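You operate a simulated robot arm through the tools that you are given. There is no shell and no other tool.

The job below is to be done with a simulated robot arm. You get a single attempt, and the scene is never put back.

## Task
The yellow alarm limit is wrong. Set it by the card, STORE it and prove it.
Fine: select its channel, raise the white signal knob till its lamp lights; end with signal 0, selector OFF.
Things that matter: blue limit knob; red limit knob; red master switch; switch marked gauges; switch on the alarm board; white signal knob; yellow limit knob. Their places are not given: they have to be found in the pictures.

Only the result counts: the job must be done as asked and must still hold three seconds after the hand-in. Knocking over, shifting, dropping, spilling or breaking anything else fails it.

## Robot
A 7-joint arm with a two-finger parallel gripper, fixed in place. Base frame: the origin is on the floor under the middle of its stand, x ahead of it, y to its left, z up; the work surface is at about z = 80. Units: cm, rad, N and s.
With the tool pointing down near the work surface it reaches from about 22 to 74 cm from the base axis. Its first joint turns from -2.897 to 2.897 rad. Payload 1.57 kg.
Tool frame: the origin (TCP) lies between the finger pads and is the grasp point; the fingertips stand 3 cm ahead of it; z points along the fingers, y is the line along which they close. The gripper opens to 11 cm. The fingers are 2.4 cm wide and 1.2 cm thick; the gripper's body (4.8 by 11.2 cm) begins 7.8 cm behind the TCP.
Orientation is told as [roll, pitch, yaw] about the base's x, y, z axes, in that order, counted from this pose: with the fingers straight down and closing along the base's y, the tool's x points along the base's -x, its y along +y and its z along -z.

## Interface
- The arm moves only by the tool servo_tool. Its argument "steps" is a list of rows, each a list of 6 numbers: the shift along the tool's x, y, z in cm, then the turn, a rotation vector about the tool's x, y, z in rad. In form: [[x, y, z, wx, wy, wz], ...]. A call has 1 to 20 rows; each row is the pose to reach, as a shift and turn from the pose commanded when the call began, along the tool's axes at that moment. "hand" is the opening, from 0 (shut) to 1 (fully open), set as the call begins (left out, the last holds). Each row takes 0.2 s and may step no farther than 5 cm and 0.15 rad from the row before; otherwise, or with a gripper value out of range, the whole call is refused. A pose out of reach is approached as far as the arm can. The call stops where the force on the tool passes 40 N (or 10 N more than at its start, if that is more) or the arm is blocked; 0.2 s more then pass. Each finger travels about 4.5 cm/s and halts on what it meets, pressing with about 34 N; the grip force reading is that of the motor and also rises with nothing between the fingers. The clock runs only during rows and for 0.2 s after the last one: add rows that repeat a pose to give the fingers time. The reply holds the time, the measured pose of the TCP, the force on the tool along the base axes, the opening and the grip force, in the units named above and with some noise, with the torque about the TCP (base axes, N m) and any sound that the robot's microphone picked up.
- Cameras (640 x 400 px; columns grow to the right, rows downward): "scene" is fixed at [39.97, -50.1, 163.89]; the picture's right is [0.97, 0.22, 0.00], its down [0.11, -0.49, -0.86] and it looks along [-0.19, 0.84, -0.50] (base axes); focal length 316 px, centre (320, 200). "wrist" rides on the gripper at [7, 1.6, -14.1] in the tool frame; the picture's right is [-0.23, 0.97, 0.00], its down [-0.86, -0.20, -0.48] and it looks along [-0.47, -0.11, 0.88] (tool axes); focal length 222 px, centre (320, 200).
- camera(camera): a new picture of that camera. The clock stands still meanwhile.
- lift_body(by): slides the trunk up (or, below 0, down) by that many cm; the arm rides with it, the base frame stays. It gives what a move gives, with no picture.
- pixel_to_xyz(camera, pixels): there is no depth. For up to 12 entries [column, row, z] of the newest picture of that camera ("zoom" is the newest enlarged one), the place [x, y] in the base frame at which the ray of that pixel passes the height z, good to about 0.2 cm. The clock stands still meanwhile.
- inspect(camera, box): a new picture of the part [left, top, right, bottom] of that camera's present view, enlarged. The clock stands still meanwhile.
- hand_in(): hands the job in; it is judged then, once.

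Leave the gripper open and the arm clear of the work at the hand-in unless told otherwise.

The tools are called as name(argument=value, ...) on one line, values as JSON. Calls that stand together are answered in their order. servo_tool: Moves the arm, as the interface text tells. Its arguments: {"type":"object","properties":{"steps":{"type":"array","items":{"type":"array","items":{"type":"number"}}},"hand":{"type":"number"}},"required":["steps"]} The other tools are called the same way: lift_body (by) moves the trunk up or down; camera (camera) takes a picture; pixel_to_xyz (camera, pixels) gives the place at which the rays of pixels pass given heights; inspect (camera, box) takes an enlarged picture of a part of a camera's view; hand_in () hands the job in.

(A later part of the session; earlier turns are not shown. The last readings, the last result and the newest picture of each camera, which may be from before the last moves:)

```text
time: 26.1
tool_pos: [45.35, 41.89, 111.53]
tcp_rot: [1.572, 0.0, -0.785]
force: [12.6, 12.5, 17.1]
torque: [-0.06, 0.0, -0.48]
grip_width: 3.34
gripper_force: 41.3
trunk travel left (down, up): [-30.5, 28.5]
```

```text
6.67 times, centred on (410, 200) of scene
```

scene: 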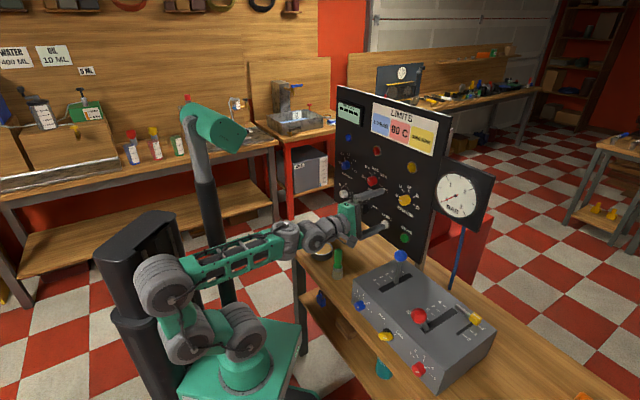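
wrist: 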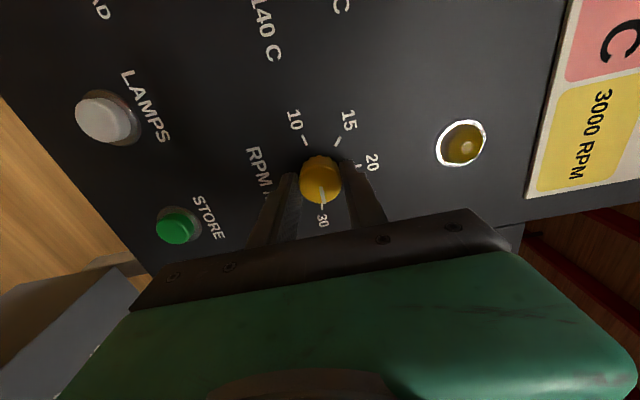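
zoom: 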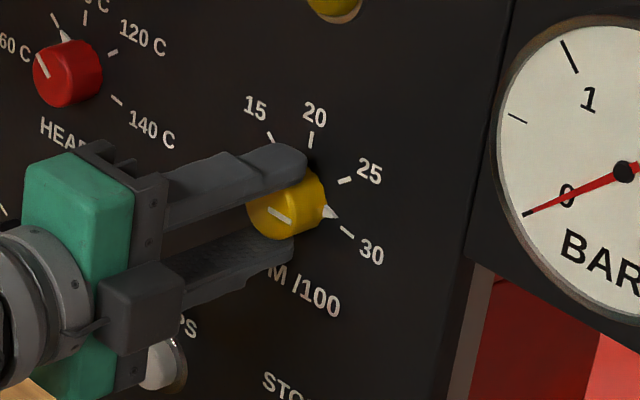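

The pointer is almost at 30, with about 10° left, and the load is 17 N upward and 18 N toward the board. I zoom in to read it before the final bit.

inspect(camera="wrist", box=[270, 130, 370, 230])

```text
4.00 times, centred on (320, 180) of wrist
```

zoom: 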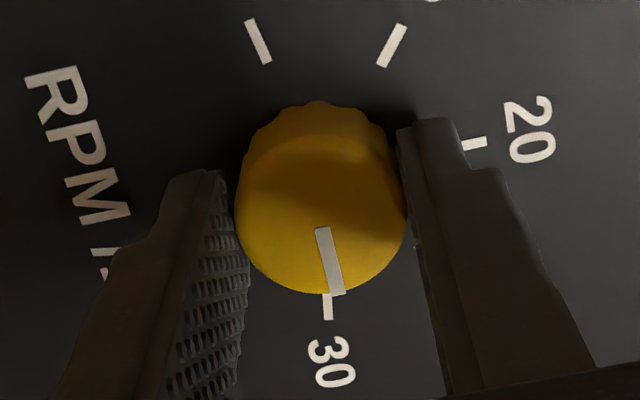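

The pointer line is about 9–10° short of the 30 tick, as expected. I turn the last 0.17 rad while easing the load.

servo_tool(steps=[[0, 0.06, 0.08, 0, 0, 0.06], [0, 0.1, 0.1, 0, 0, 0.12], [0, 0.1, 0.1, 0, 0, 0.172], [0, 0.1, 0.1, 0, 0, 0.172], [0, 0.1, 0.1, 0, 0, 0.172]])

inspect(camera="wrist", box=[270, 130, 370, 230])

inspect(camera="scene", box=[380, 170, 440, 230])

```text
time: 27.3
tool_pos: [45.3, 41.92, 111.55]
tcp_rot: [1.571, 0.169, -0.784]
force: [0.3, 0.6, 8.3]
torque: [0.33, -0.39, -0.12]
grip_width: 3.34
gripper_force: 41.6
trunk travel left (down, up): [-30.5, 28.5]
```

```text
4.00 times, centred on (320, 180) of wrist
```

zoom: 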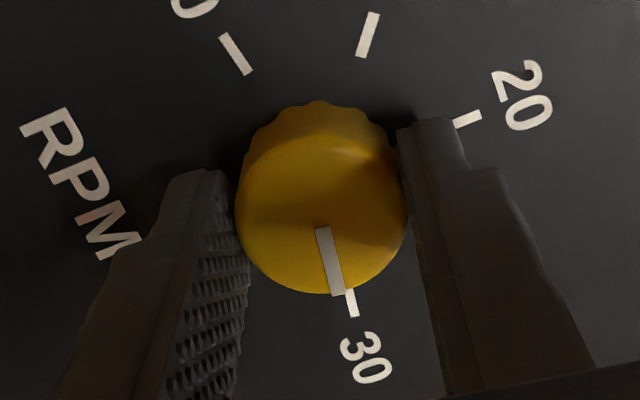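

```text
6.67 times, centred on (410, 200) of scene
```

zoom: 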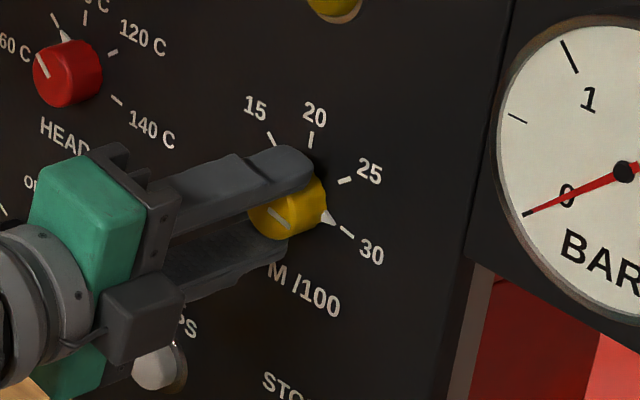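

The pointer line and the nose line up with the 30 tick. I open the fingers to release the knob.

servo_tool(steps=[[0, 0, 0, 0, 0, 0], [0, 0, 0, 0, 0, 0], [0, 0, 0, 0, 0, 0], [0, 0, 0, 0, 0, 0]], hand=0.6)

servo_tool(steps=[[0, 0, -1.6, 0, 0, 0], [0, 0, -3.2, 0, 0, 0], [0, 0, -4.8, 0, 0, 0], [0, 0, -6.4, 0, 0, 0], [0, 0, -8.0, 0, 0, 0], [0, 0, -9.4, 0, 0, 0], [0, 0, -9.4, 0, 0, 0]])

camera(camera="wrist")

inspect(camera="wrist", box=[270, 90, 370, 190])

inspect(camera="scene", box=[380, 170, 440, 230])

```text
time: 28.3
tool_pos: [45.45, 41.96, 111.61]
tcp_rot: [1.571, 0.171, -0.786]
force: [-0.7, -0.1, 1.3]
torque: [0.02, -0.01, 0.01]
grip_width: 6.6
gripper_force: 0.0
trunk travel left (down, up): [-30.5, 28.5]
```

```text
time: 29.9
tool_pos: [38.88, 35.36, 111.49]
tcp_rot: [1.572, 0.17, -0.784]
force: [0.5, 0.2, 0.5]
torque: [0.01, 0.01, 0.0]
grip_width: 6.6
gripper_force: 0.0
trunk travel left (down, up): [-30.5, 28.5]
```

```text
taken
```

wrist: 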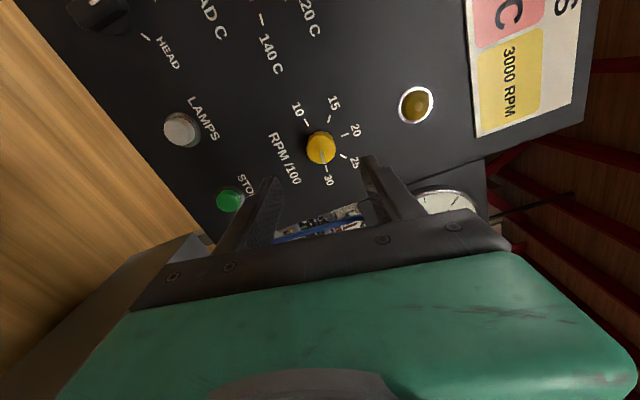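

```text
4.00 times, centred on (320, 140) of wrist
```

zoom: 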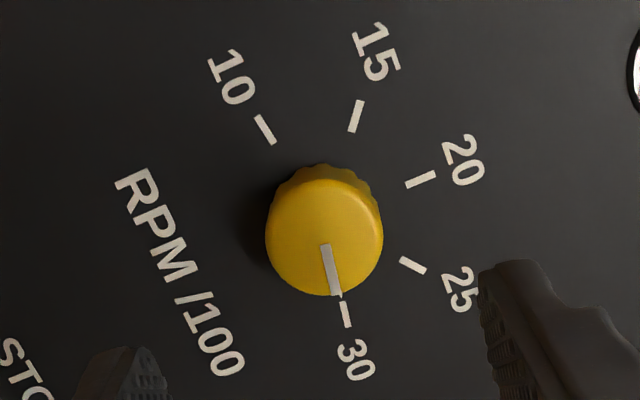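

```text
6.67 times, centred on (410, 200) of scene
```

zoom: 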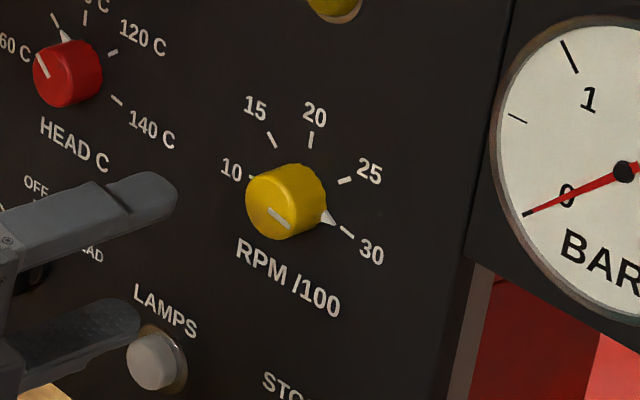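

The yellow limit now reads 30. Next I turn the hand back to its neutral roll at this standoff, ready for the STORE button.

servo_tool(steps=[[0, 0, 0, 0, 0, -0.1452], [0, 0, 0, 0, 0, -0.2903], [0, 0, 0, 0, 0, -0.4355], [0, 0, 0, 0, 0, -0.5807], [0, 0, 0, 0, 0, -0.7258], [0, 0, 0, 0, 0, -0.871], [0, 0, 0, 0, 0, -1.0162], [0, 0, 0, 0, 0, -1.1613], [0, 0, 0, 0, 0, -1.3065], [0, 0, 0, 0, 0, -1.4517], [0, 0, 0, 0, 0, -1.5968], [0, 0, 0, 0, 0, -1.742], [0, 0, 0, 0, 0, -1.742]], hand=0)

servo_tool(steps=[[1.15, -0.19, 0.27, 0, 0.0555, 0], [2.31, -0.38, 0.55, 0, 0.111, 0], [3.46, -0.58, 0.82, 0, 0.1664, 0], [4.61, -0.77, 1.09, 0, 0.2218, 0], [5.77, -0.96, 1.37, 0, 0.2773, 0], [6.92, -1.15, 1.64, 0, 0.3327, 0], [8.08, -1.34, 1.92, 0, 0.3882, 0], [9.23, -1.53, 2.19, 0, 0.4436, 0], [10.38, -1.73, 2.46, 0, 0.4991, 0], [11.54, -1.92, 2.74, 0, 0.5545, 0], [12.69, -2.11, 3.01, 0, 0.61, 0], [12.69, -2.11, 3.01, 0, 0.61, 0]])

camera(camera="wrist")

camera(camera="scene")

```text
time: 32.7
tool_pos: [38.81, 35.29, 111.59]
tcp_rot: [-1.833, -1.568, 2.619]
force: [-0.2, 0.2, -0.6]
torque: [0.0, 0.0, -0.01]
grip_width: 0.0
gripper_force: 21.5
trunk travel left (down, up): [-30.5, 28.5]
```

```text
time: 35.3
tool_pos: [42.39, 35.9, 98.83]
tcp_rot: [-0.002, -0.958, 0.789]
force: [0.8, 0.0, -0.5]
torque: [0.04, 0.0, -0.01]
grip_width: 0.01
gripper_force: 21.4
trunk travel left (down, up): [-30.5, 28.5]
```

```text
taken
```

wrist: 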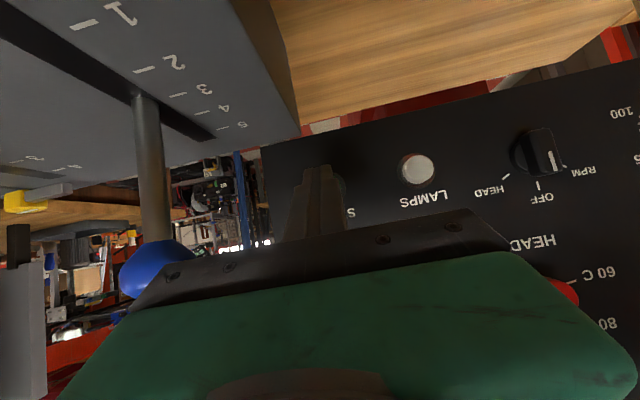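

```text
taken
```

scene: 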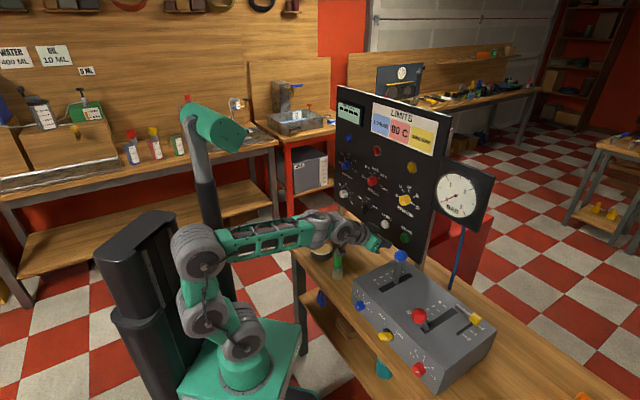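

The closed fingers now hide most of the STORE button in the wrist view. I zoom both views to judge the alignment.

inspect(camera="wrist", box=[260, 130, 380, 240])

inspect(camera="scene", box=[360, 210, 430, 270])

```text
3.64 times, centred on (320, 185) of wrist
```

zoom: 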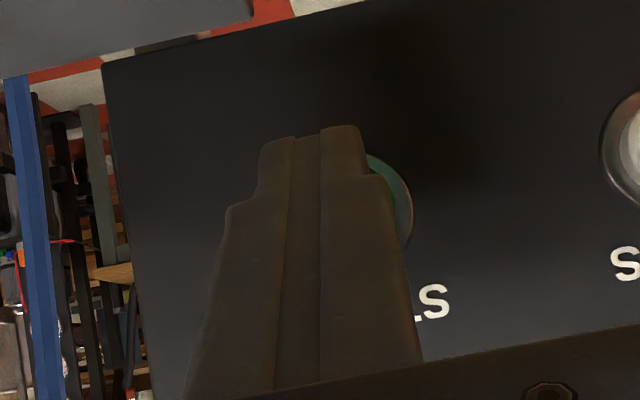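

```text
6.67 times, centred on (395, 240) of scene
```

zoom: 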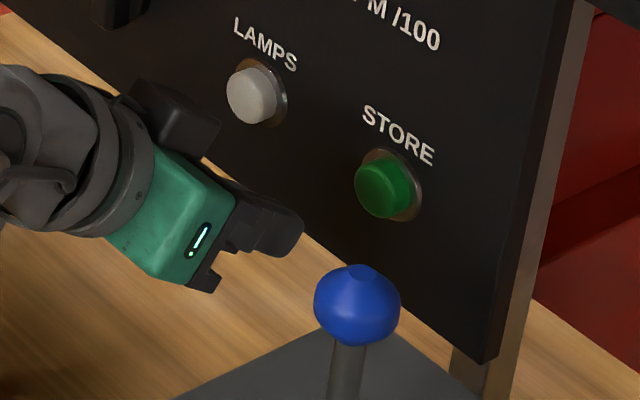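

The STORE ring's centre works out at about s = 4.6, z = 96.8, and the tip is lined up with it. The leading corner of the tilted fingertips sits about 1 cm high, so I lower 1.2 cm and close 4 cm of the gap.

servo_tool(steps=[[-0.33, 0, 0.99, 0, 0, 0], [-0.66, 0, 1.98, 0, 0, 0], [-0.98, 0, 2.97, 0, 0, 0], [-1.31, 0, 3.96, 0, 0, 0], [-1.31, 0, 3.96, 0, 0, 0]])

inspect(camera="scene", box=[360, 210, 430, 270])

inspect(camera="wrist", box=[260, 130, 380, 240])

```text
time: 36.5
tool_pos: [45.1, 38.76, 97.48]
tcp_rot: [0.0, -0.963, 0.786]
force: [-0.5, 0.1, 0.2]
torque: [-0.02, 0.0, 0.03]
grip_width: 0.0
gripper_force: 20.9
trunk travel left (down, up): [-30.5, 28.5]
```

```text
6.67 times, centred on (395, 240) of scene
```

zoom: 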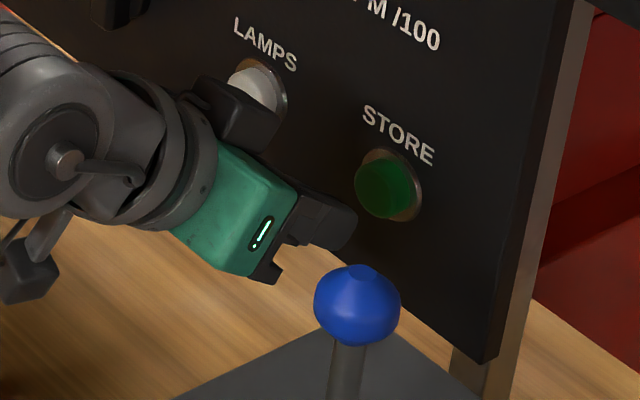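

```text
3.64 times, centred on (320, 185) of wrist
```

zoom: 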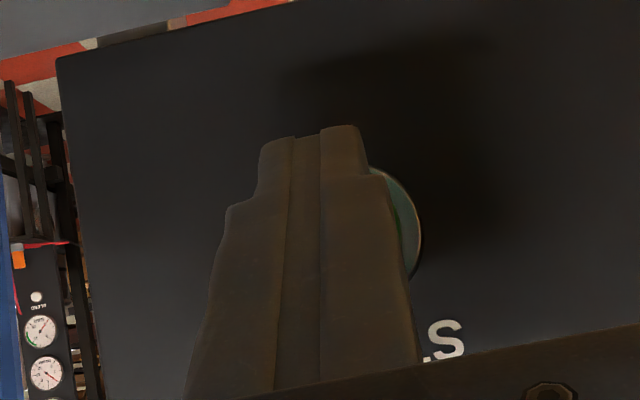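

The leading edge is about 2 cm from the button. I push straight toward the board in small steps and watch for force and a click.

servo_tool(steps=[[-0.17, 0, 0.25, 0, 0, 0], [-0.34, 0, 0.49, 0, 0, 0], [-0.52, 0, 0.74, 0, 0, 0], [-0.69, 0, 0.98, 0, 0, 0], [-0.86, 0, 1.23, 0, 0, 0]])

inspect(camera="scene", box=[360, 210, 430, 270])

```text
time: 37.7
tool_pos: [46.18, 39.77, 97.53]
tcp_rot: [-0.001, -0.962, 0.787]
force: [0.1, 0.0, 0.2]
torque: [-0.01, -0.02, 0.03]
grip_width: 0.0
gripper_force: 22.0
trunk travel left (down, up): [-30.5, 28.5]
```

```text
6.67 times, centred on (395, 240) of scene
```

zoom: 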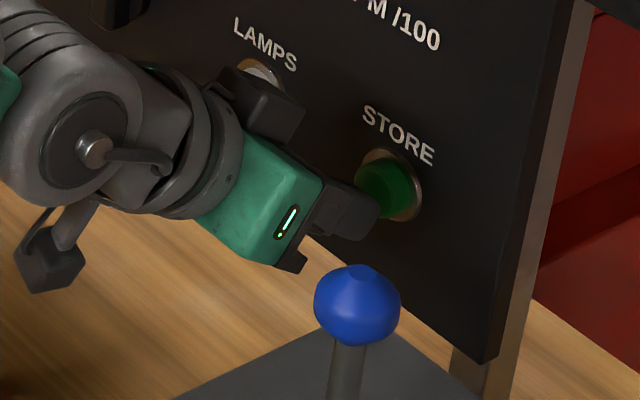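

No contact yet. The tip's leading edge is at n ≈ 63.9. I continue in 0.2 cm steps.

servo_tool(steps=[[-0.115, 0, 0.164, 0, 0, 0], [-0.23, 0, 0.33, 0, 0, 0], [-0.344, 0, 0.49, 0, 0, 0], [-0.46, 0, 0.655, 0, 0, 0]])

inspect(camera="scene", box=[360, 210, 430, 270])

```text
time: 38.7
tool_pos: [46.67, 40.2, 97.69]
tcp_rot: [0.0, -0.959, 0.787]
force: [-7.2, -7.0, 0.6]
torque: [-0.02, 0.05, 0.0]
grip_width: 0.0
gripper_force: 21.6
trunk travel left (down, up): [-30.5, 28.5]
heard: click
```

```text
6.67 times, centred on (395, 240) of scene
```

zoom: 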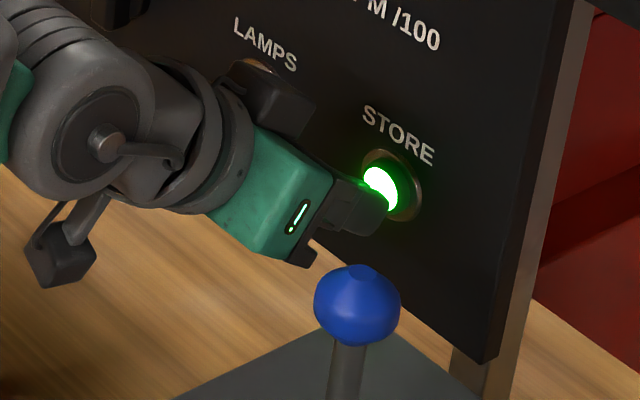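

A click, and the STORE button lights green, so the board is live and the limit was taken. I back straight off 7 cm and look at the board.

servo_tool(steps=[[0.57, 0, -0.82, 0, 0, 0], [1.15, 0, -1.64, 0, 0, 0], [2.01, 0, -2.87, 0, 0, 0], [2.87, 0, -4.1, 0, 0, 0], [4.02, 0, -5.73, 0, 0, 0], [4.02, 0, -5.73, 0, 0, 0]])

camera(camera="scene")

inspect(camera="scene", box=[330, 80, 460, 260])

camera(camera="wrist")

```text
time: 40.1
tool_pos: [41.85, 35.26, 97.5]
tcp_rot: [-0.001, -0.961, 0.787]
force: [-0.3, 0.0, 0.2]
torque: [0.04, 0.0, 0.02]
grip_width: 0.0
gripper_force: 20.8
trunk travel left (down, up): [-30.5, 28.5]
```

```text
taken
```

scene: 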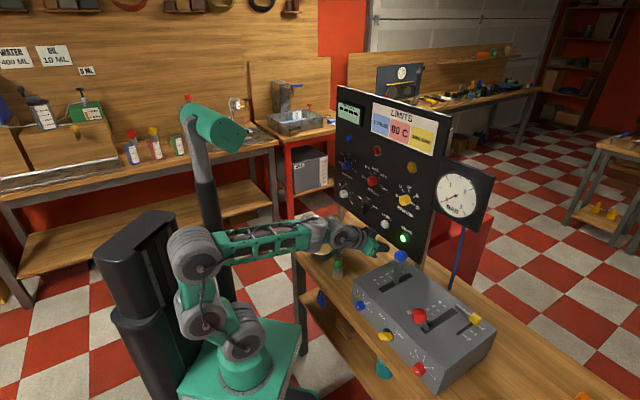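

```text
2.22 times, centred on (395, 170) of scene
```

zoom: 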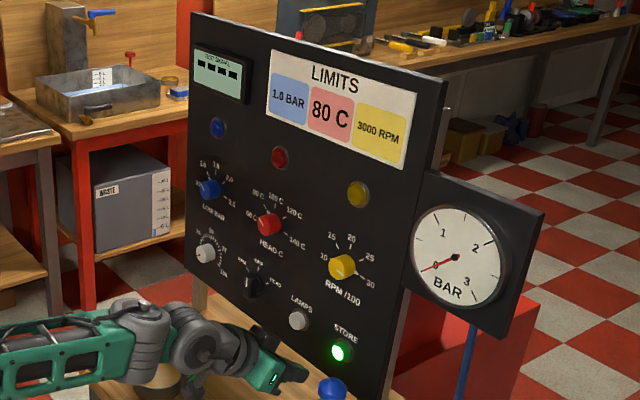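

```text
taken
```

wrist: 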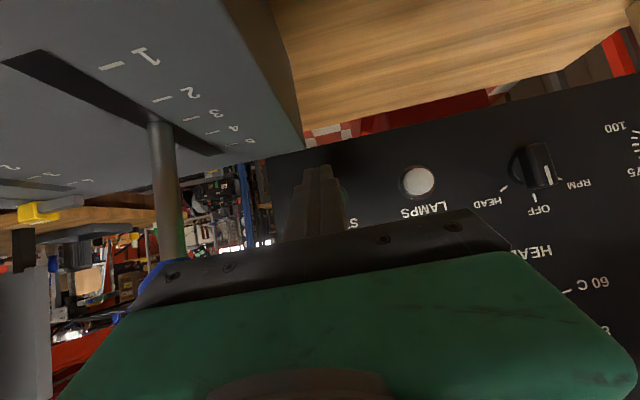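

The STORE lamp is lit and the yellow knob holds at 30. Now I go to the selector. I lift 4 cm and move about 20 cm left along the board, staying above the green brush.

servo_tool(steps=[[-0.92, 0.5, -2.17, 0, 0, 0], [-1.84, 1.5, -4.34, 0, 0, 0], [-1.84, 4.2, -4.34, 0, 0, 0], [-1.84, 7.0, -4.34, 0, 0, 0], [-1.84, 9.8, -4.34, 0, 0, 0], [-1.84, 12.6, -4.34, 0, 0, 0], [-1.84, 15.4, -4.34, 0, 0, 0], [-1.84, 18.2, -4.34, 0, 0, 0], [-1.84, 20.7, -4.34, 0, 0, 0], [-1.84, 20.7, -4.34, 0, 0, 0]], hand=0.5)

camera(camera="wrist")

camera(camera="scene")

inspect(camera="scene", box=[325, 160, 415, 260])

```text
time: 42.3
tool_pos: [25.42, 48.26, 101.68]
tcp_rot: [0.001, -0.961, 0.788]
force: [-0.8, 0.6, 0.3]
torque: [-0.01, -0.03, -0.02]
grip_width: 5.49
gripper_force: 0.0
trunk travel left (down, up): [-30.5, 28.5]
```

```text
taken
```

wrist: 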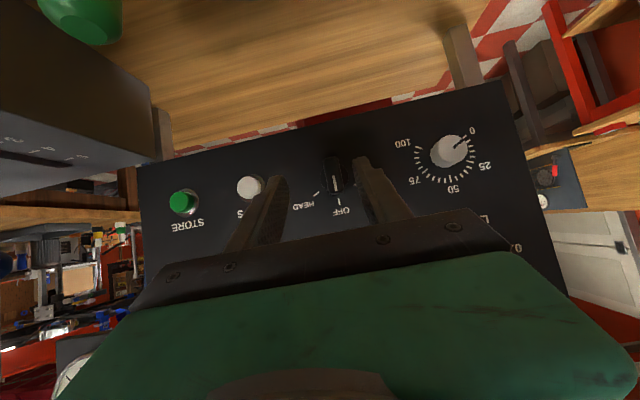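

```text
taken
```

scene: 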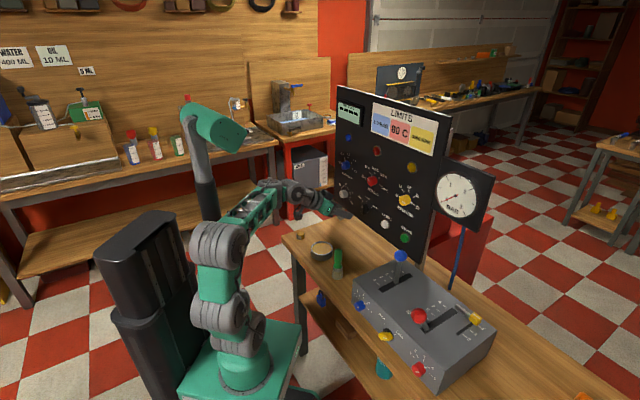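

```text
4.00 times, centred on (370, 210) of scene
```

zoom: 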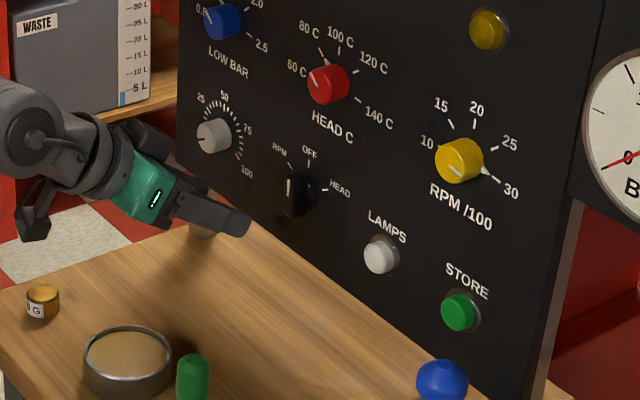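

The STORE lamp has gone off again, a brief confirmation. The selector is at wrist (335,178). I zoom in on it.

inspect(camera="wrist", box=[280, 130, 390, 230])

inspect(camera="scene", box=[345, 185, 395, 225])

inspect(camera="wrist", box=[390, 110, 500, 210])

```text
4.00 times, centred on (335, 180) of wrist
```

zoom: 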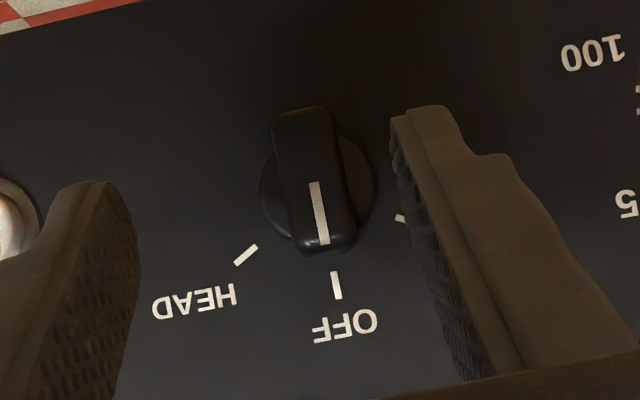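

```text
10.00 times, centred on (370, 205) of scene
```

zoom: 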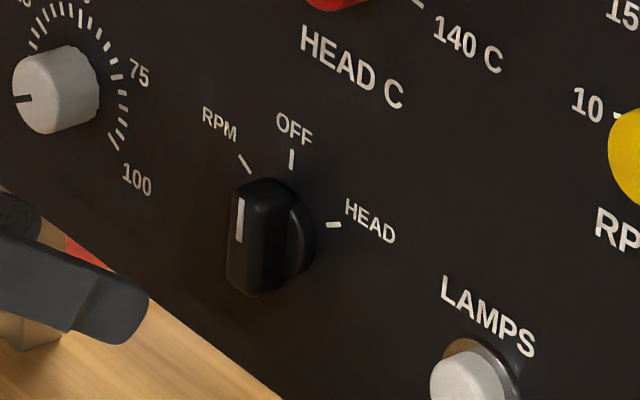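

```text
4.00 times, centred on (445, 160) of wrist
```

zoom: 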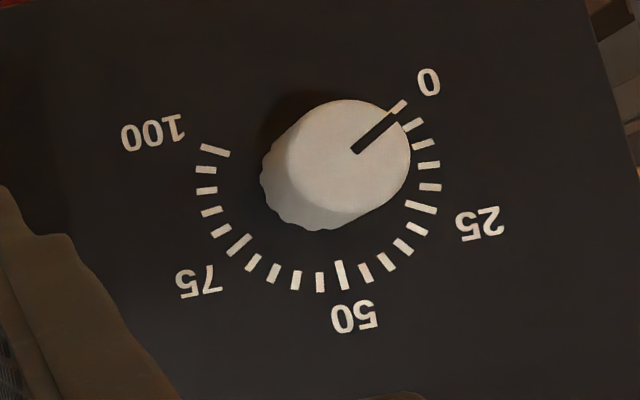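

The selector is a black bar on a disc, pointing at OFF, with RPM about 60° to its left. I triangulate its centre (scene (366.5,208.2), wrist (334.3,177.5)) and the signal knob's centre for later.

pixel_to_xyz(camera="scene", pixels=[[366.5, 208.2, 96], [366.5, 208.2, 100], [347, 194.5, 96], [347, 194.5, 100]])

pixel_to_xyz(camera="wrist", pixels=[[334.3, 177.5, 96], [334.3, 177.5, 100], [445, 156, 96], [445, 156, 100]])

```text
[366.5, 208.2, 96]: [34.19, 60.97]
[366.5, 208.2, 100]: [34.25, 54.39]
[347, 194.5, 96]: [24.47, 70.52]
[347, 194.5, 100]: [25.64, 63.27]
```

```text
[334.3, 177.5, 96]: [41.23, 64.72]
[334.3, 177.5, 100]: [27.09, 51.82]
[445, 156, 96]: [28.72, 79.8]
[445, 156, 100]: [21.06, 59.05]
```

The selector centre is about s = -16.8, z = 98.0 on the board. I flatten the hand to 15° below level and move in to about 3 cm short of the selector bar, with the fingers open 5.5 cm either side of it.

servo_tool(steps=[[-0.08, 0.11, 0.96, 0, -0.058, 0], [-0.16, 0.22, 1.92, 0, -0.116, 0], [-0.24, 0.33, 2.88, 0, -0.174, 0], [-0.32, 0.43, 3.84, 0, -0.231, 0], [-0.4, 0.54, 4.8, 0, -0.289, 0], [-0.48, 0.65, 5.76, 0, -0.347, 0], [-0.48, 0.65, 5.76, 0, -0.347, 0]])

camera(camera="wrist")

camera(camera="scene")

inspect(camera="wrist", box=[270, 110, 390, 230])

```text
time: 43.9
tool_pos: [28.64, 52.19, 98.7]
tcp_rot: [0.0, -1.309, 0.788]
force: [0.1, 0.2, -1.1]
torque: [-0.01, 0.01, 0.01]
grip_width: 5.49
gripper_force: 0.2
trunk travel left (down, up): [-30.5, 28.5]
```

```text
taken
```

wrist: 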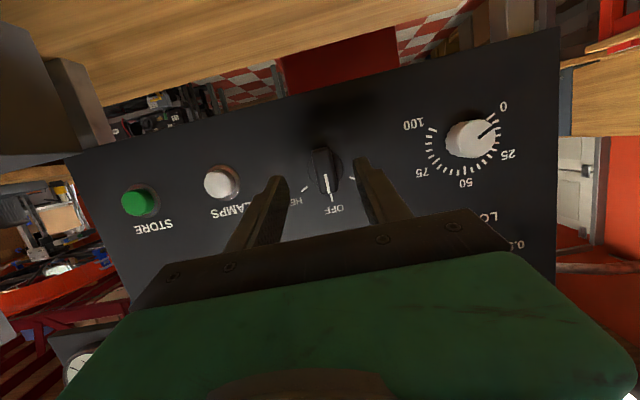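

```text
taken
```

scene: 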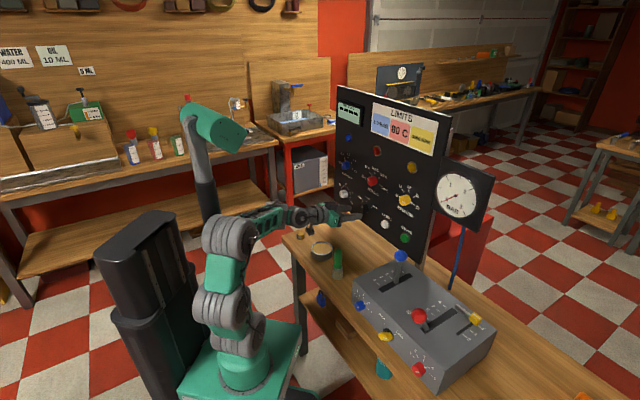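

```text
3.33 times, centred on (330, 170) of wrist
```

zoom: 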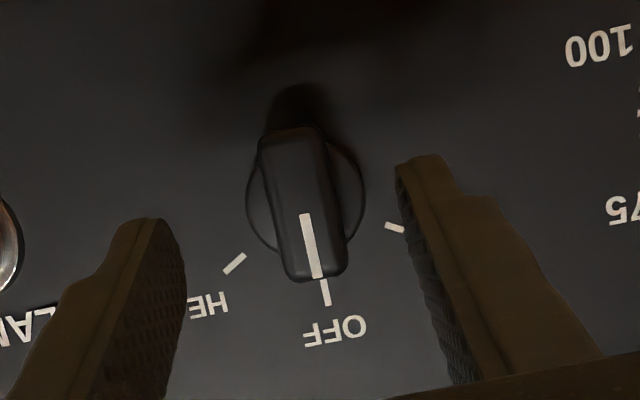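

Alignment is good to about 0.2 cm. I advance 3.8 cm so the fingertips sit either side of the bar.

servo_tool(steps=[[-0.2, 0.05, 0.95, 0, 0, 0], [-0.4, 0.1, 1.9, 0, 0, 0], [-0.58, 0.15, 2.75, 0, 0, 0], [-0.71, 0.18, 3.35, 0, 0, 0], [-0.79, 0.2, 3.72, 0, 0, 0], [-0.79, 0.2, 3.72, 0, 0, 0]])

inspect(camera="wrist", box=[270, 110, 390, 230])

inspect(camera="scene", box=[340, 180, 400, 230])

```text
time: 45.3
tool_pos: [31.16, 55.06, 98.49]
tcp_rot: [0.0, -1.31, 0.788]
force: [0.0, -0.2, -1.1]
torque: [-0.01, -0.04, 0.02]
grip_width: 5.5
gripper_force: 0.1
trunk travel left (down, up): [-30.5, 28.5]
```

```text
3.33 times, centred on (330, 170) of wrist
```

zoom: 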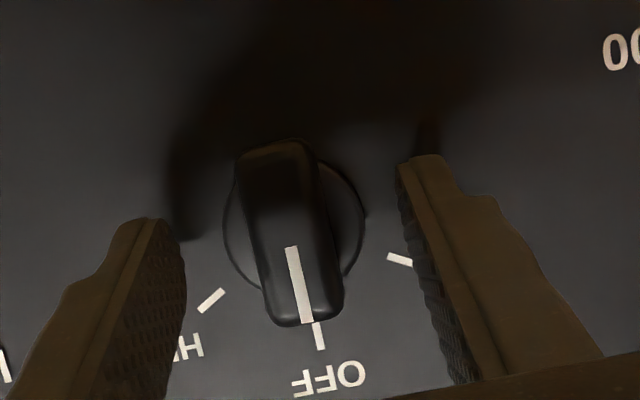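

```text
8.00 times, centred on (370, 205) of scene
```

zoom: 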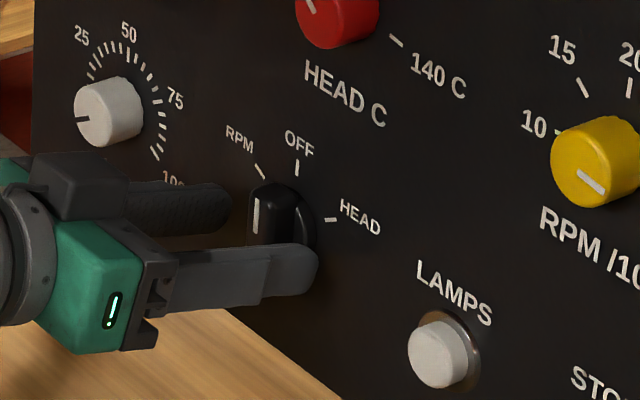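

The fingers straddle the bar. I close on it.

servo_tool(steps=[[0, 0, 0, 0, 0, 0], [0, 0, 0, 0, 0, 0], [0, 0, 0, 0, 0, 0], [0, 0, 0, 0, 0, 0]], hand=0)

inspect(camera="wrist", box=[270, 110, 390, 230])

```text
time: 46.3
tool_pos: [31.02, 55.13, 98.45]
tcp_rot: [-0.002, -1.308, 0.789]
force: [-0.2, 1.5, -0.2]
torque: [0.0, 0.0, 0.02]
grip_width: 1.98
gripper_force: 30.8
trunk travel left (down, up): [-30.5, 28.5]
```

```text
3.33 times, centred on (330, 170) of wrist
```

zoom: 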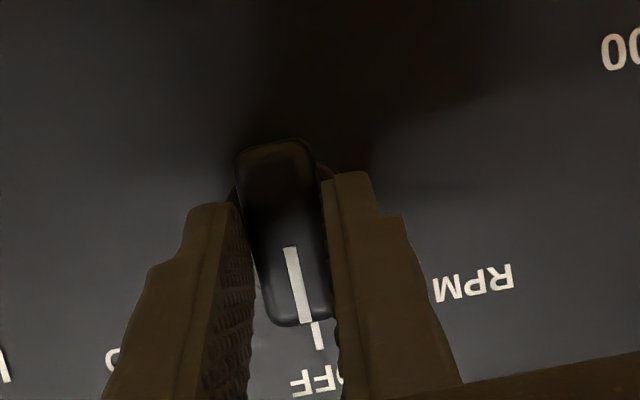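

The grip is good at 1.98 cm. I turn the selector 60° counter-clockwise about its own axis, toward RPM.

servo_tool(steps=[[0.004, 0.07, 0.001, 0.0301, 0, -0.1124], [0.016, 0.138, 0.004, 0.0603, 0, -0.2248], [0.035, 0.205, 0.009, 0.0904, 0, -0.3371], [0.062, 0.269, 0.016, 0.1205, 0, -0.4495], [0.095, 0.33, 0.025, 0.1507, 0, -0.5619], [0.136, 0.386, 0.036, 0.1808, 0, -0.6743], [0.182, 0.436, 0.049, 0.2109, 0, -0.7866], [0.233, 0.481, 0.062, 0.2411, 0, -0.8991], [0.29, 0.52, 0.078, 0.2712, 0, -1.0114], [0.29, 0.52, 0.078, 0.2712, 0, -1.0114]])

camera(camera="wrist")

inspect(camera="scene", box=[340, 180, 400, 230])

inspect(camera="scene", box=[330, 85, 430, 180])

```text
time: 48.5
tool_pos: [30.83, 55.31, 98.33]
tcp_rot: [-1.424, -0.504, 2.057]
force: [-0.3, -3.0, 1.9]
torque: [0.08, 0.14, -0.16]
grip_width: 1.98
gripper_force: 33.7
trunk travel left (down, up): [-30.5, 28.5]
```

```text
taken
```

wrist: 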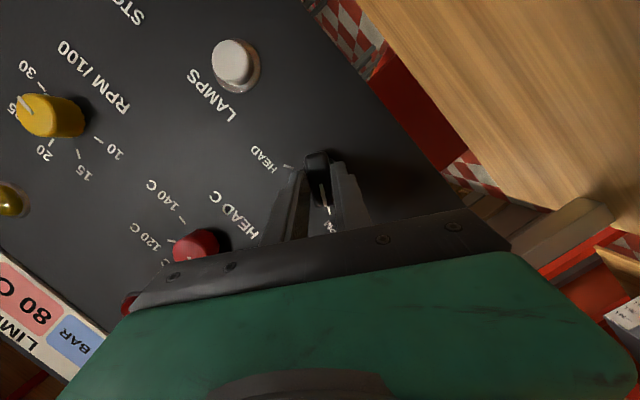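

```text
8.00 times, centred on (370, 205) of scene
```

zoom: 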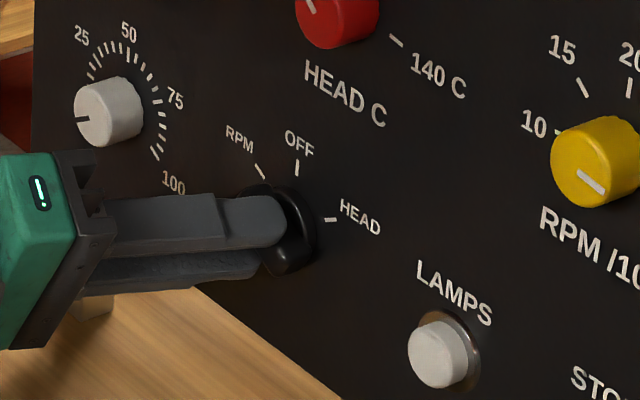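

```text
4.21 times, centred on (380, 132) of scene
```

zoom: 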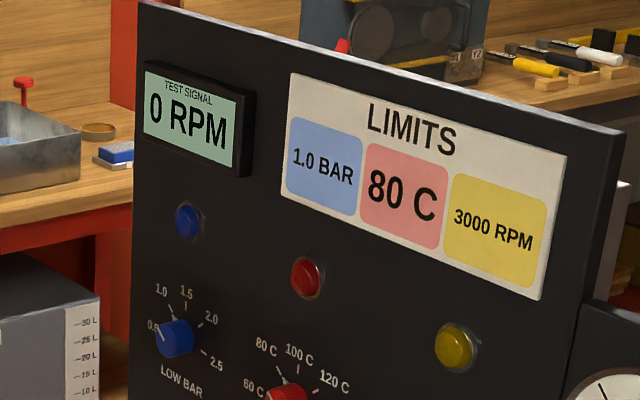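

The display now reads "0 RPM", so the RPM channel is selected. I check the pointer against the RPM tick.

inspect(camera="wrist", box=[270, 120, 390, 240])

```text
3.33 times, centred on (330, 180) of wrist
```

zoom: 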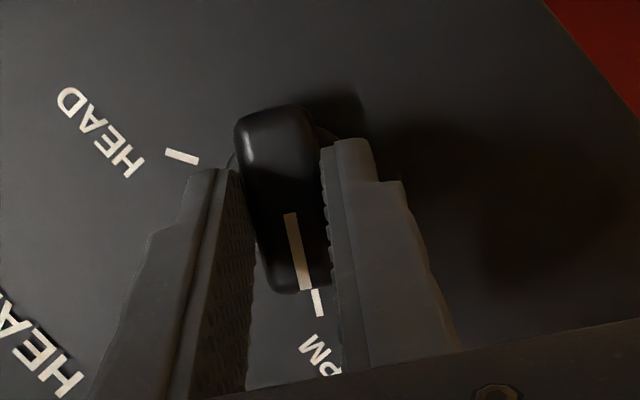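

The pointer lines up with RPM. I release the selector and back off 6 cm, then turn the hand upright again.

servo_tool(steps=[[0, 0, 0, 0, 0, 0], [0, 0, 0, 0, 0, 0], [0, 0, 0, 0, 0, 0], [0, 0, 0, 0, 0, 0]], hand=0.5)

servo_tool(steps=[[0.26, 0, -0.97, 0, 0, 0], [0.52, 0, -1.93, 0, 0, 0], [1.04, 0, -3.86, 0, 0, 0], [1.55, 0, -5.8, 0, 0, 0], [1.55, 0, -5.8, -0.0339, 0, 0.1264], [1.55, 0, -5.8, -0.0678, 0, 0.2528], [1.55, 0, -5.8, -0.1017, 0, 0.3793], [1.55, 0, -5.8, -0.1356, 0, 0.5057], [1.55, 0, -5.8, -0.1695, 0, 0.6321], [1.55, 0, -5.8, -0.2034, 0, 0.7586], [1.55, 0, -5.8, -0.2373, 0, 0.885], [1.55, 0, -5.8, -0.2712, 0, 1.0114], [1.55, 0, -5.8, -0.2712, 0, 1.0114]])

camera(camera="wrist")

inspect(camera="scene", box=[325, 85, 425, 235])

camera(camera="scene")

```text
time: 49.5
tool_pos: [30.89, 55.46, 98.18]
tcp_rot: [-1.423, -0.504, 2.056]
force: [0.6, 0.4, 0.2]
torque: [0.03, 0.0, -0.03]
grip_width: 5.53
gripper_force: 0.0
trunk travel left (down, up): [-30.5, 28.5]
```

```text
time: 52.3
tool_pos: [26.48, 51.12, 98.24]
tcp_rot: [0.005, -1.309, 0.784]
force: [-0.1, 0.2, -0.4]
torque: [0.0, 0.01, -0.03]
grip_width: 5.49
gripper_force: 0.0
trunk travel left (down, up): [-30.5, 28.5]
```

```text
taken
```

wrist: 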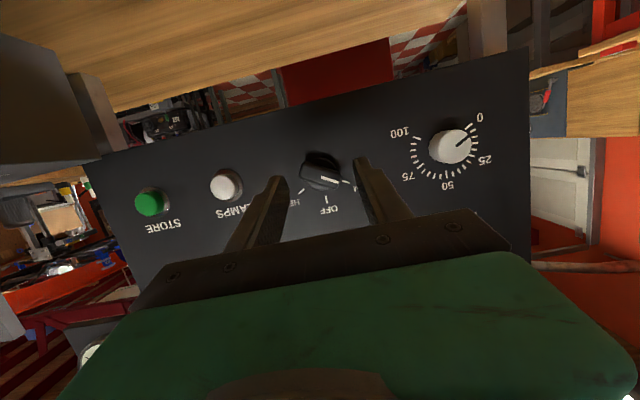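

```text
2.67 times, centred on (375, 160) of scene
```

zoom: 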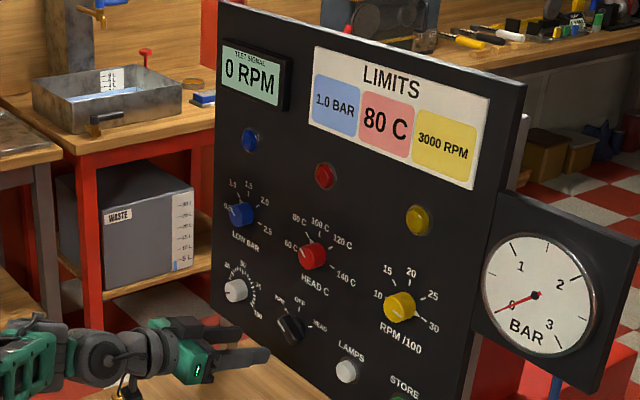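

```text
taken
```

scene: 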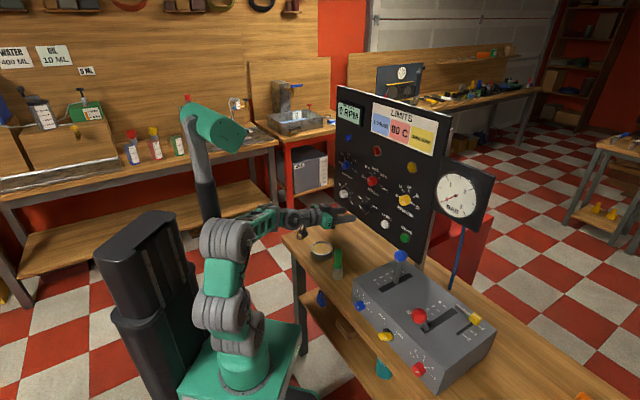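

The selector stays on RPM with 0 RPM shown. Now I triangulate the white signal knob from both cameras.

inspect(camera="wrist", box=[395, 100, 505, 200])

inspect(camera="scene", box=[330, 175, 370, 215])

```text
4.00 times, centred on (450, 150) of wrist
```

zoom: 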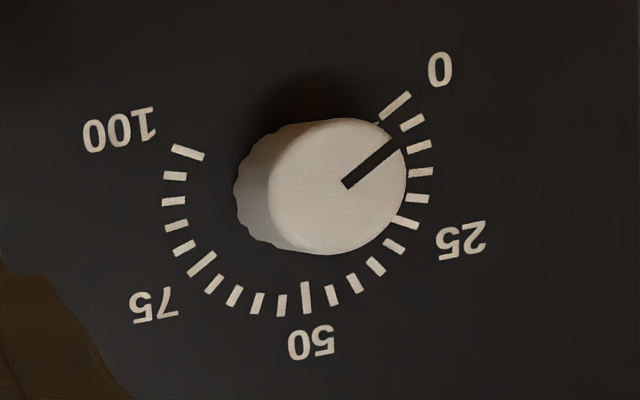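

```text
10.00 times, centred on (350, 195) of scene
```

zoom: 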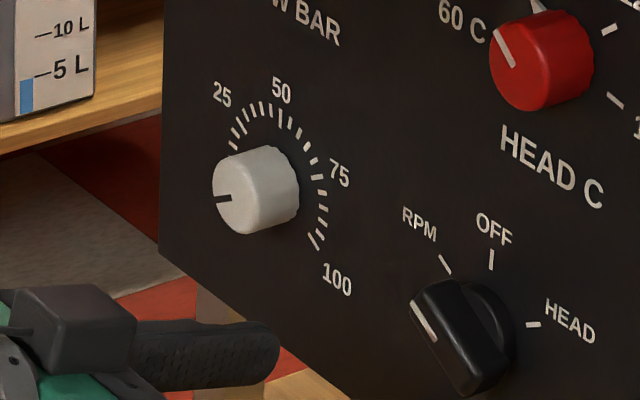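

Tick spacing shows 0 to 100 spans ±120°. The dial centre is at wrist (444.4,146.4). I triangulate it using the 50, 75 and 100 ticks as well.

pixel_to_xyz(camera="wrist", pixels=[[444.4, 146.4, 96], [444.4, 146.4, 100], [446.5, 174.5, 98], [446.5, 174.5, 102], [420.5, 165.8, 98], [420.5, 165.8, 102], [417, 138, 95], [417, 138, 99]])

pixel_to_xyz(camera="scene", pixels=[[346.1, 186.8, 98], [346.1, 186.8, 102], [349.8, 192.7, 98], [349.8, 192.7, 102], [349.4, 199.1, 95], [349.4, 199.1, 99]])

```text
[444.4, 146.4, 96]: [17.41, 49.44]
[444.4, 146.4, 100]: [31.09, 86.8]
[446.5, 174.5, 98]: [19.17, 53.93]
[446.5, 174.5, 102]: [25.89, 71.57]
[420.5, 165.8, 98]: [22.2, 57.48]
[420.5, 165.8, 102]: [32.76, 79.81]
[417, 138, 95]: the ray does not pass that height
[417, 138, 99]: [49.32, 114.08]
```

```text
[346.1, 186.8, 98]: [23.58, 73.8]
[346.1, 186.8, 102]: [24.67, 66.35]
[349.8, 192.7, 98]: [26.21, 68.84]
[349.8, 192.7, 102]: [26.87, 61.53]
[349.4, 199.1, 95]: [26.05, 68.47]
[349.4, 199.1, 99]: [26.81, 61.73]
```

The signal knob's centre is at s = -30.75, z = 97.9, with a tick radius of 3.3 cm. I move 13.3 cm left along the board to a standoff in front of it, with the hand 20° below level so that the wrist clears the bowl.

servo_tool(steps=[[-0.4, 1.0, 0.02, 0, 0.03, 0], [-0.75, 3.0, 0.04, 0, 0.06, 0], [-0.75, 5.6, 0.06, 0, 0.087, 0], [-0.75, 8.2, 0.08, 0, 0.087, 0], [-0.75, 10.8, 0.1, 0, 0.087, 0], [-0.75, 13.33, 0.11, 0, 0.087, 0], [-0.75, 13.33, 0.11, 0, 0.087, 0]])

camera(camera="wrist")

camera(camera="scene")

```text
time: 53.9
tool_pos: [17.41, 60.9, 98.73]
tcp_rot: [-0.001, -1.221, 0.786]
force: [-1.2, -1.0, -0.4]
torque: [0.0, -0.08, 0.0]
grip_width: 5.49
gripper_force: 0.0
trunk travel left (down, up): [-30.5, 28.5]
```

```text
taken
```

wrist: 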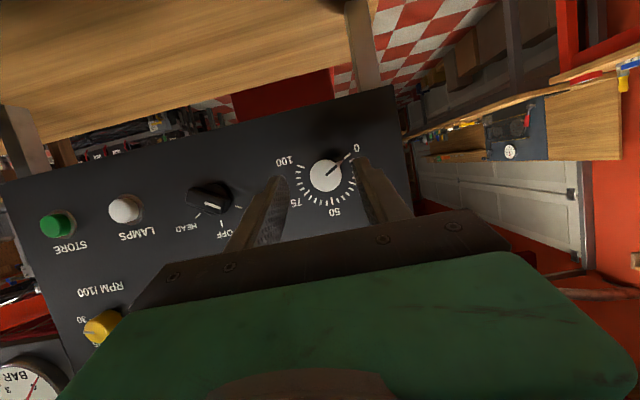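

```text
taken
```

scene: 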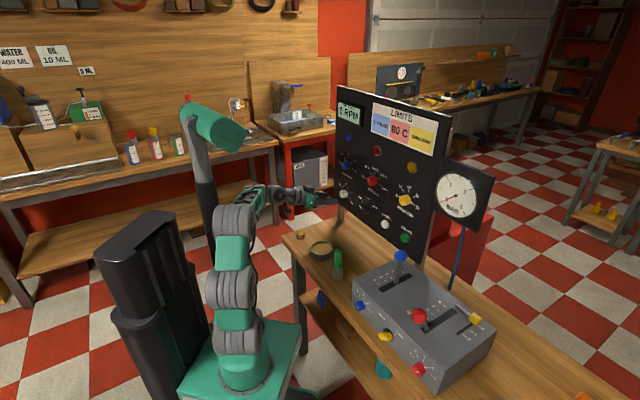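

In position at (17.4, 60.9, 98.7). Before rolling the hand I check how much room the wrist has above the bowl and the jar.

inspect(camera="scene", box=[210, 160, 360, 270])

inspect(camera="wrist", box=[260, 120, 390, 230])

```text
3.64 times, centred on (285, 215) of scene
```

zoom: 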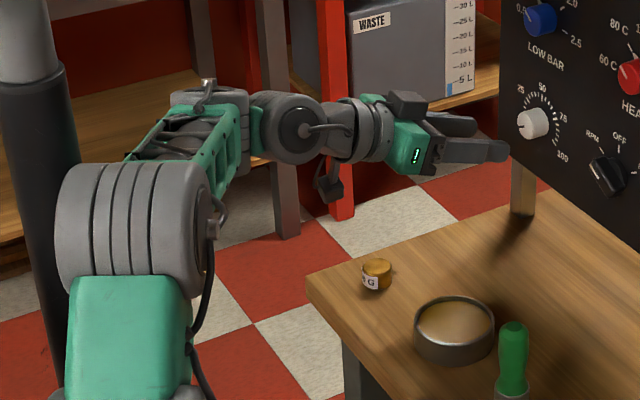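

```text
3.64 times, centred on (325, 175) of wrist
```

zoom: 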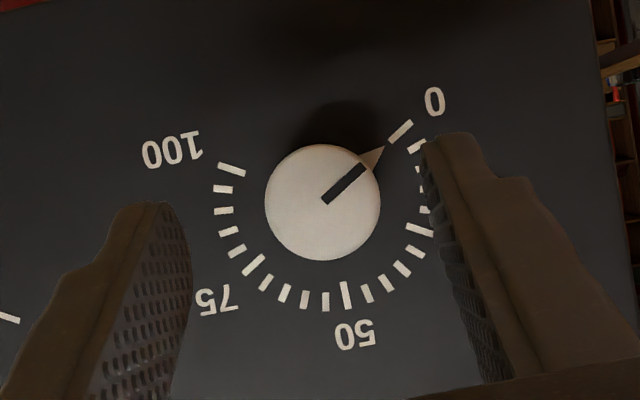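

There is plenty of clearance. The signal knob also has a small pointer nose, now at 0. I roll the hand -85° about the knob's axis so the fingers close roughly across the nose and can then turn up to 180°.

servo_tool(steps=[[-0.006, 0.122, -0.002, 0.0461, 0, -0.1268], [0.003, 0.244, 0.001, 0.0922, 0, -0.2535], [0.028, 0.363, 0.01, 0.1384, 0, -0.3803], [0.067, 0.478, 0.024, 0.1845, 0, -0.507], [0.121, 0.586, 0.044, 0.2306, 0, -0.6338], [0.187, 0.685, 0.068, 0.2767, 0, -0.7606], [0.266, 0.774, 0.097, 0.3228, 0, -0.8874], [0.356, 0.851, 0.129, 0.369, 0, -1.0142], [0.454, 0.915, 0.165, 0.4151, 0, -1.1409], [0.559, 0.964, 0.203, 0.4612, 0, -1.2677], [0.67, 0.997, 0.243, 0.5074, 0, -1.3945], [0.67, 0.997, 0.243, 0.5074, 0, -1.3945]])

camera(camera="wrist")

inspect(camera="scene", box=[210, 150, 370, 270])

inspect(camera="wrist", box=[260, 120, 390, 230])

```text
time: 56.7
tool_pos: [20.76, 62.18, 99.42]
tcp_rot: [-1.525, -0.13, 1.954]
force: [-0.1, 1.3, -0.5]
torque: [0.0, 0.04, 0.03]
grip_width: 5.5
gripper_force: 0.2
out of reach, approached as far as the arm can: row 11, 12
trunk travel left (down, up): [-30.5, 28.5]
stopped in row 12: the arm was blocked; the commanded pose is now the measured one
```

```text
taken
```

wrist: 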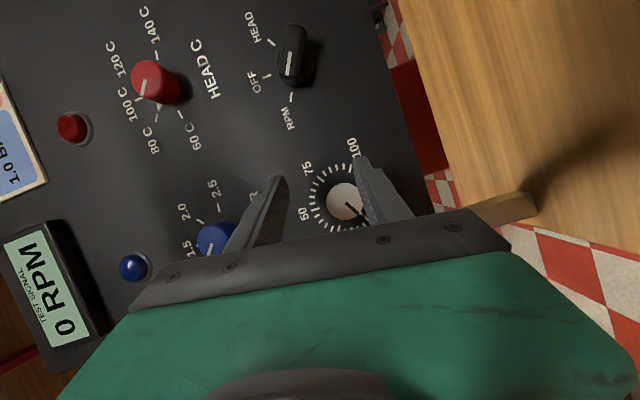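

```text
3.33 times, centred on (290, 210) of scene
```

zoom: 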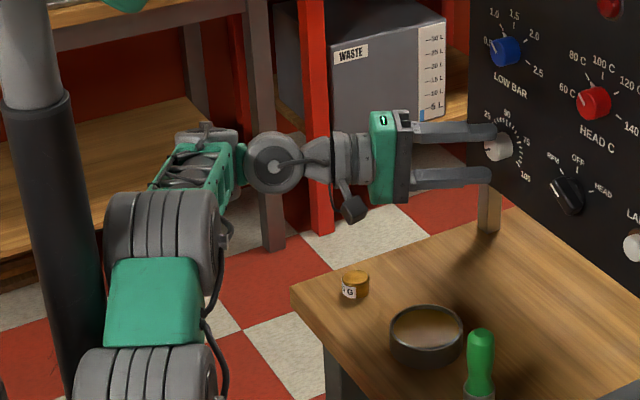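

```text
3.64 times, centred on (325, 175) of wrist
```

zoom: 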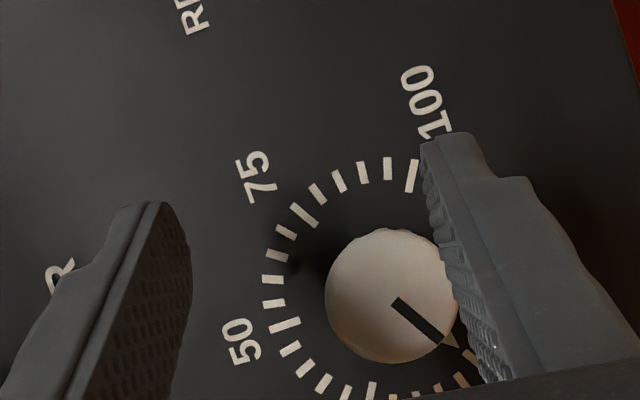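

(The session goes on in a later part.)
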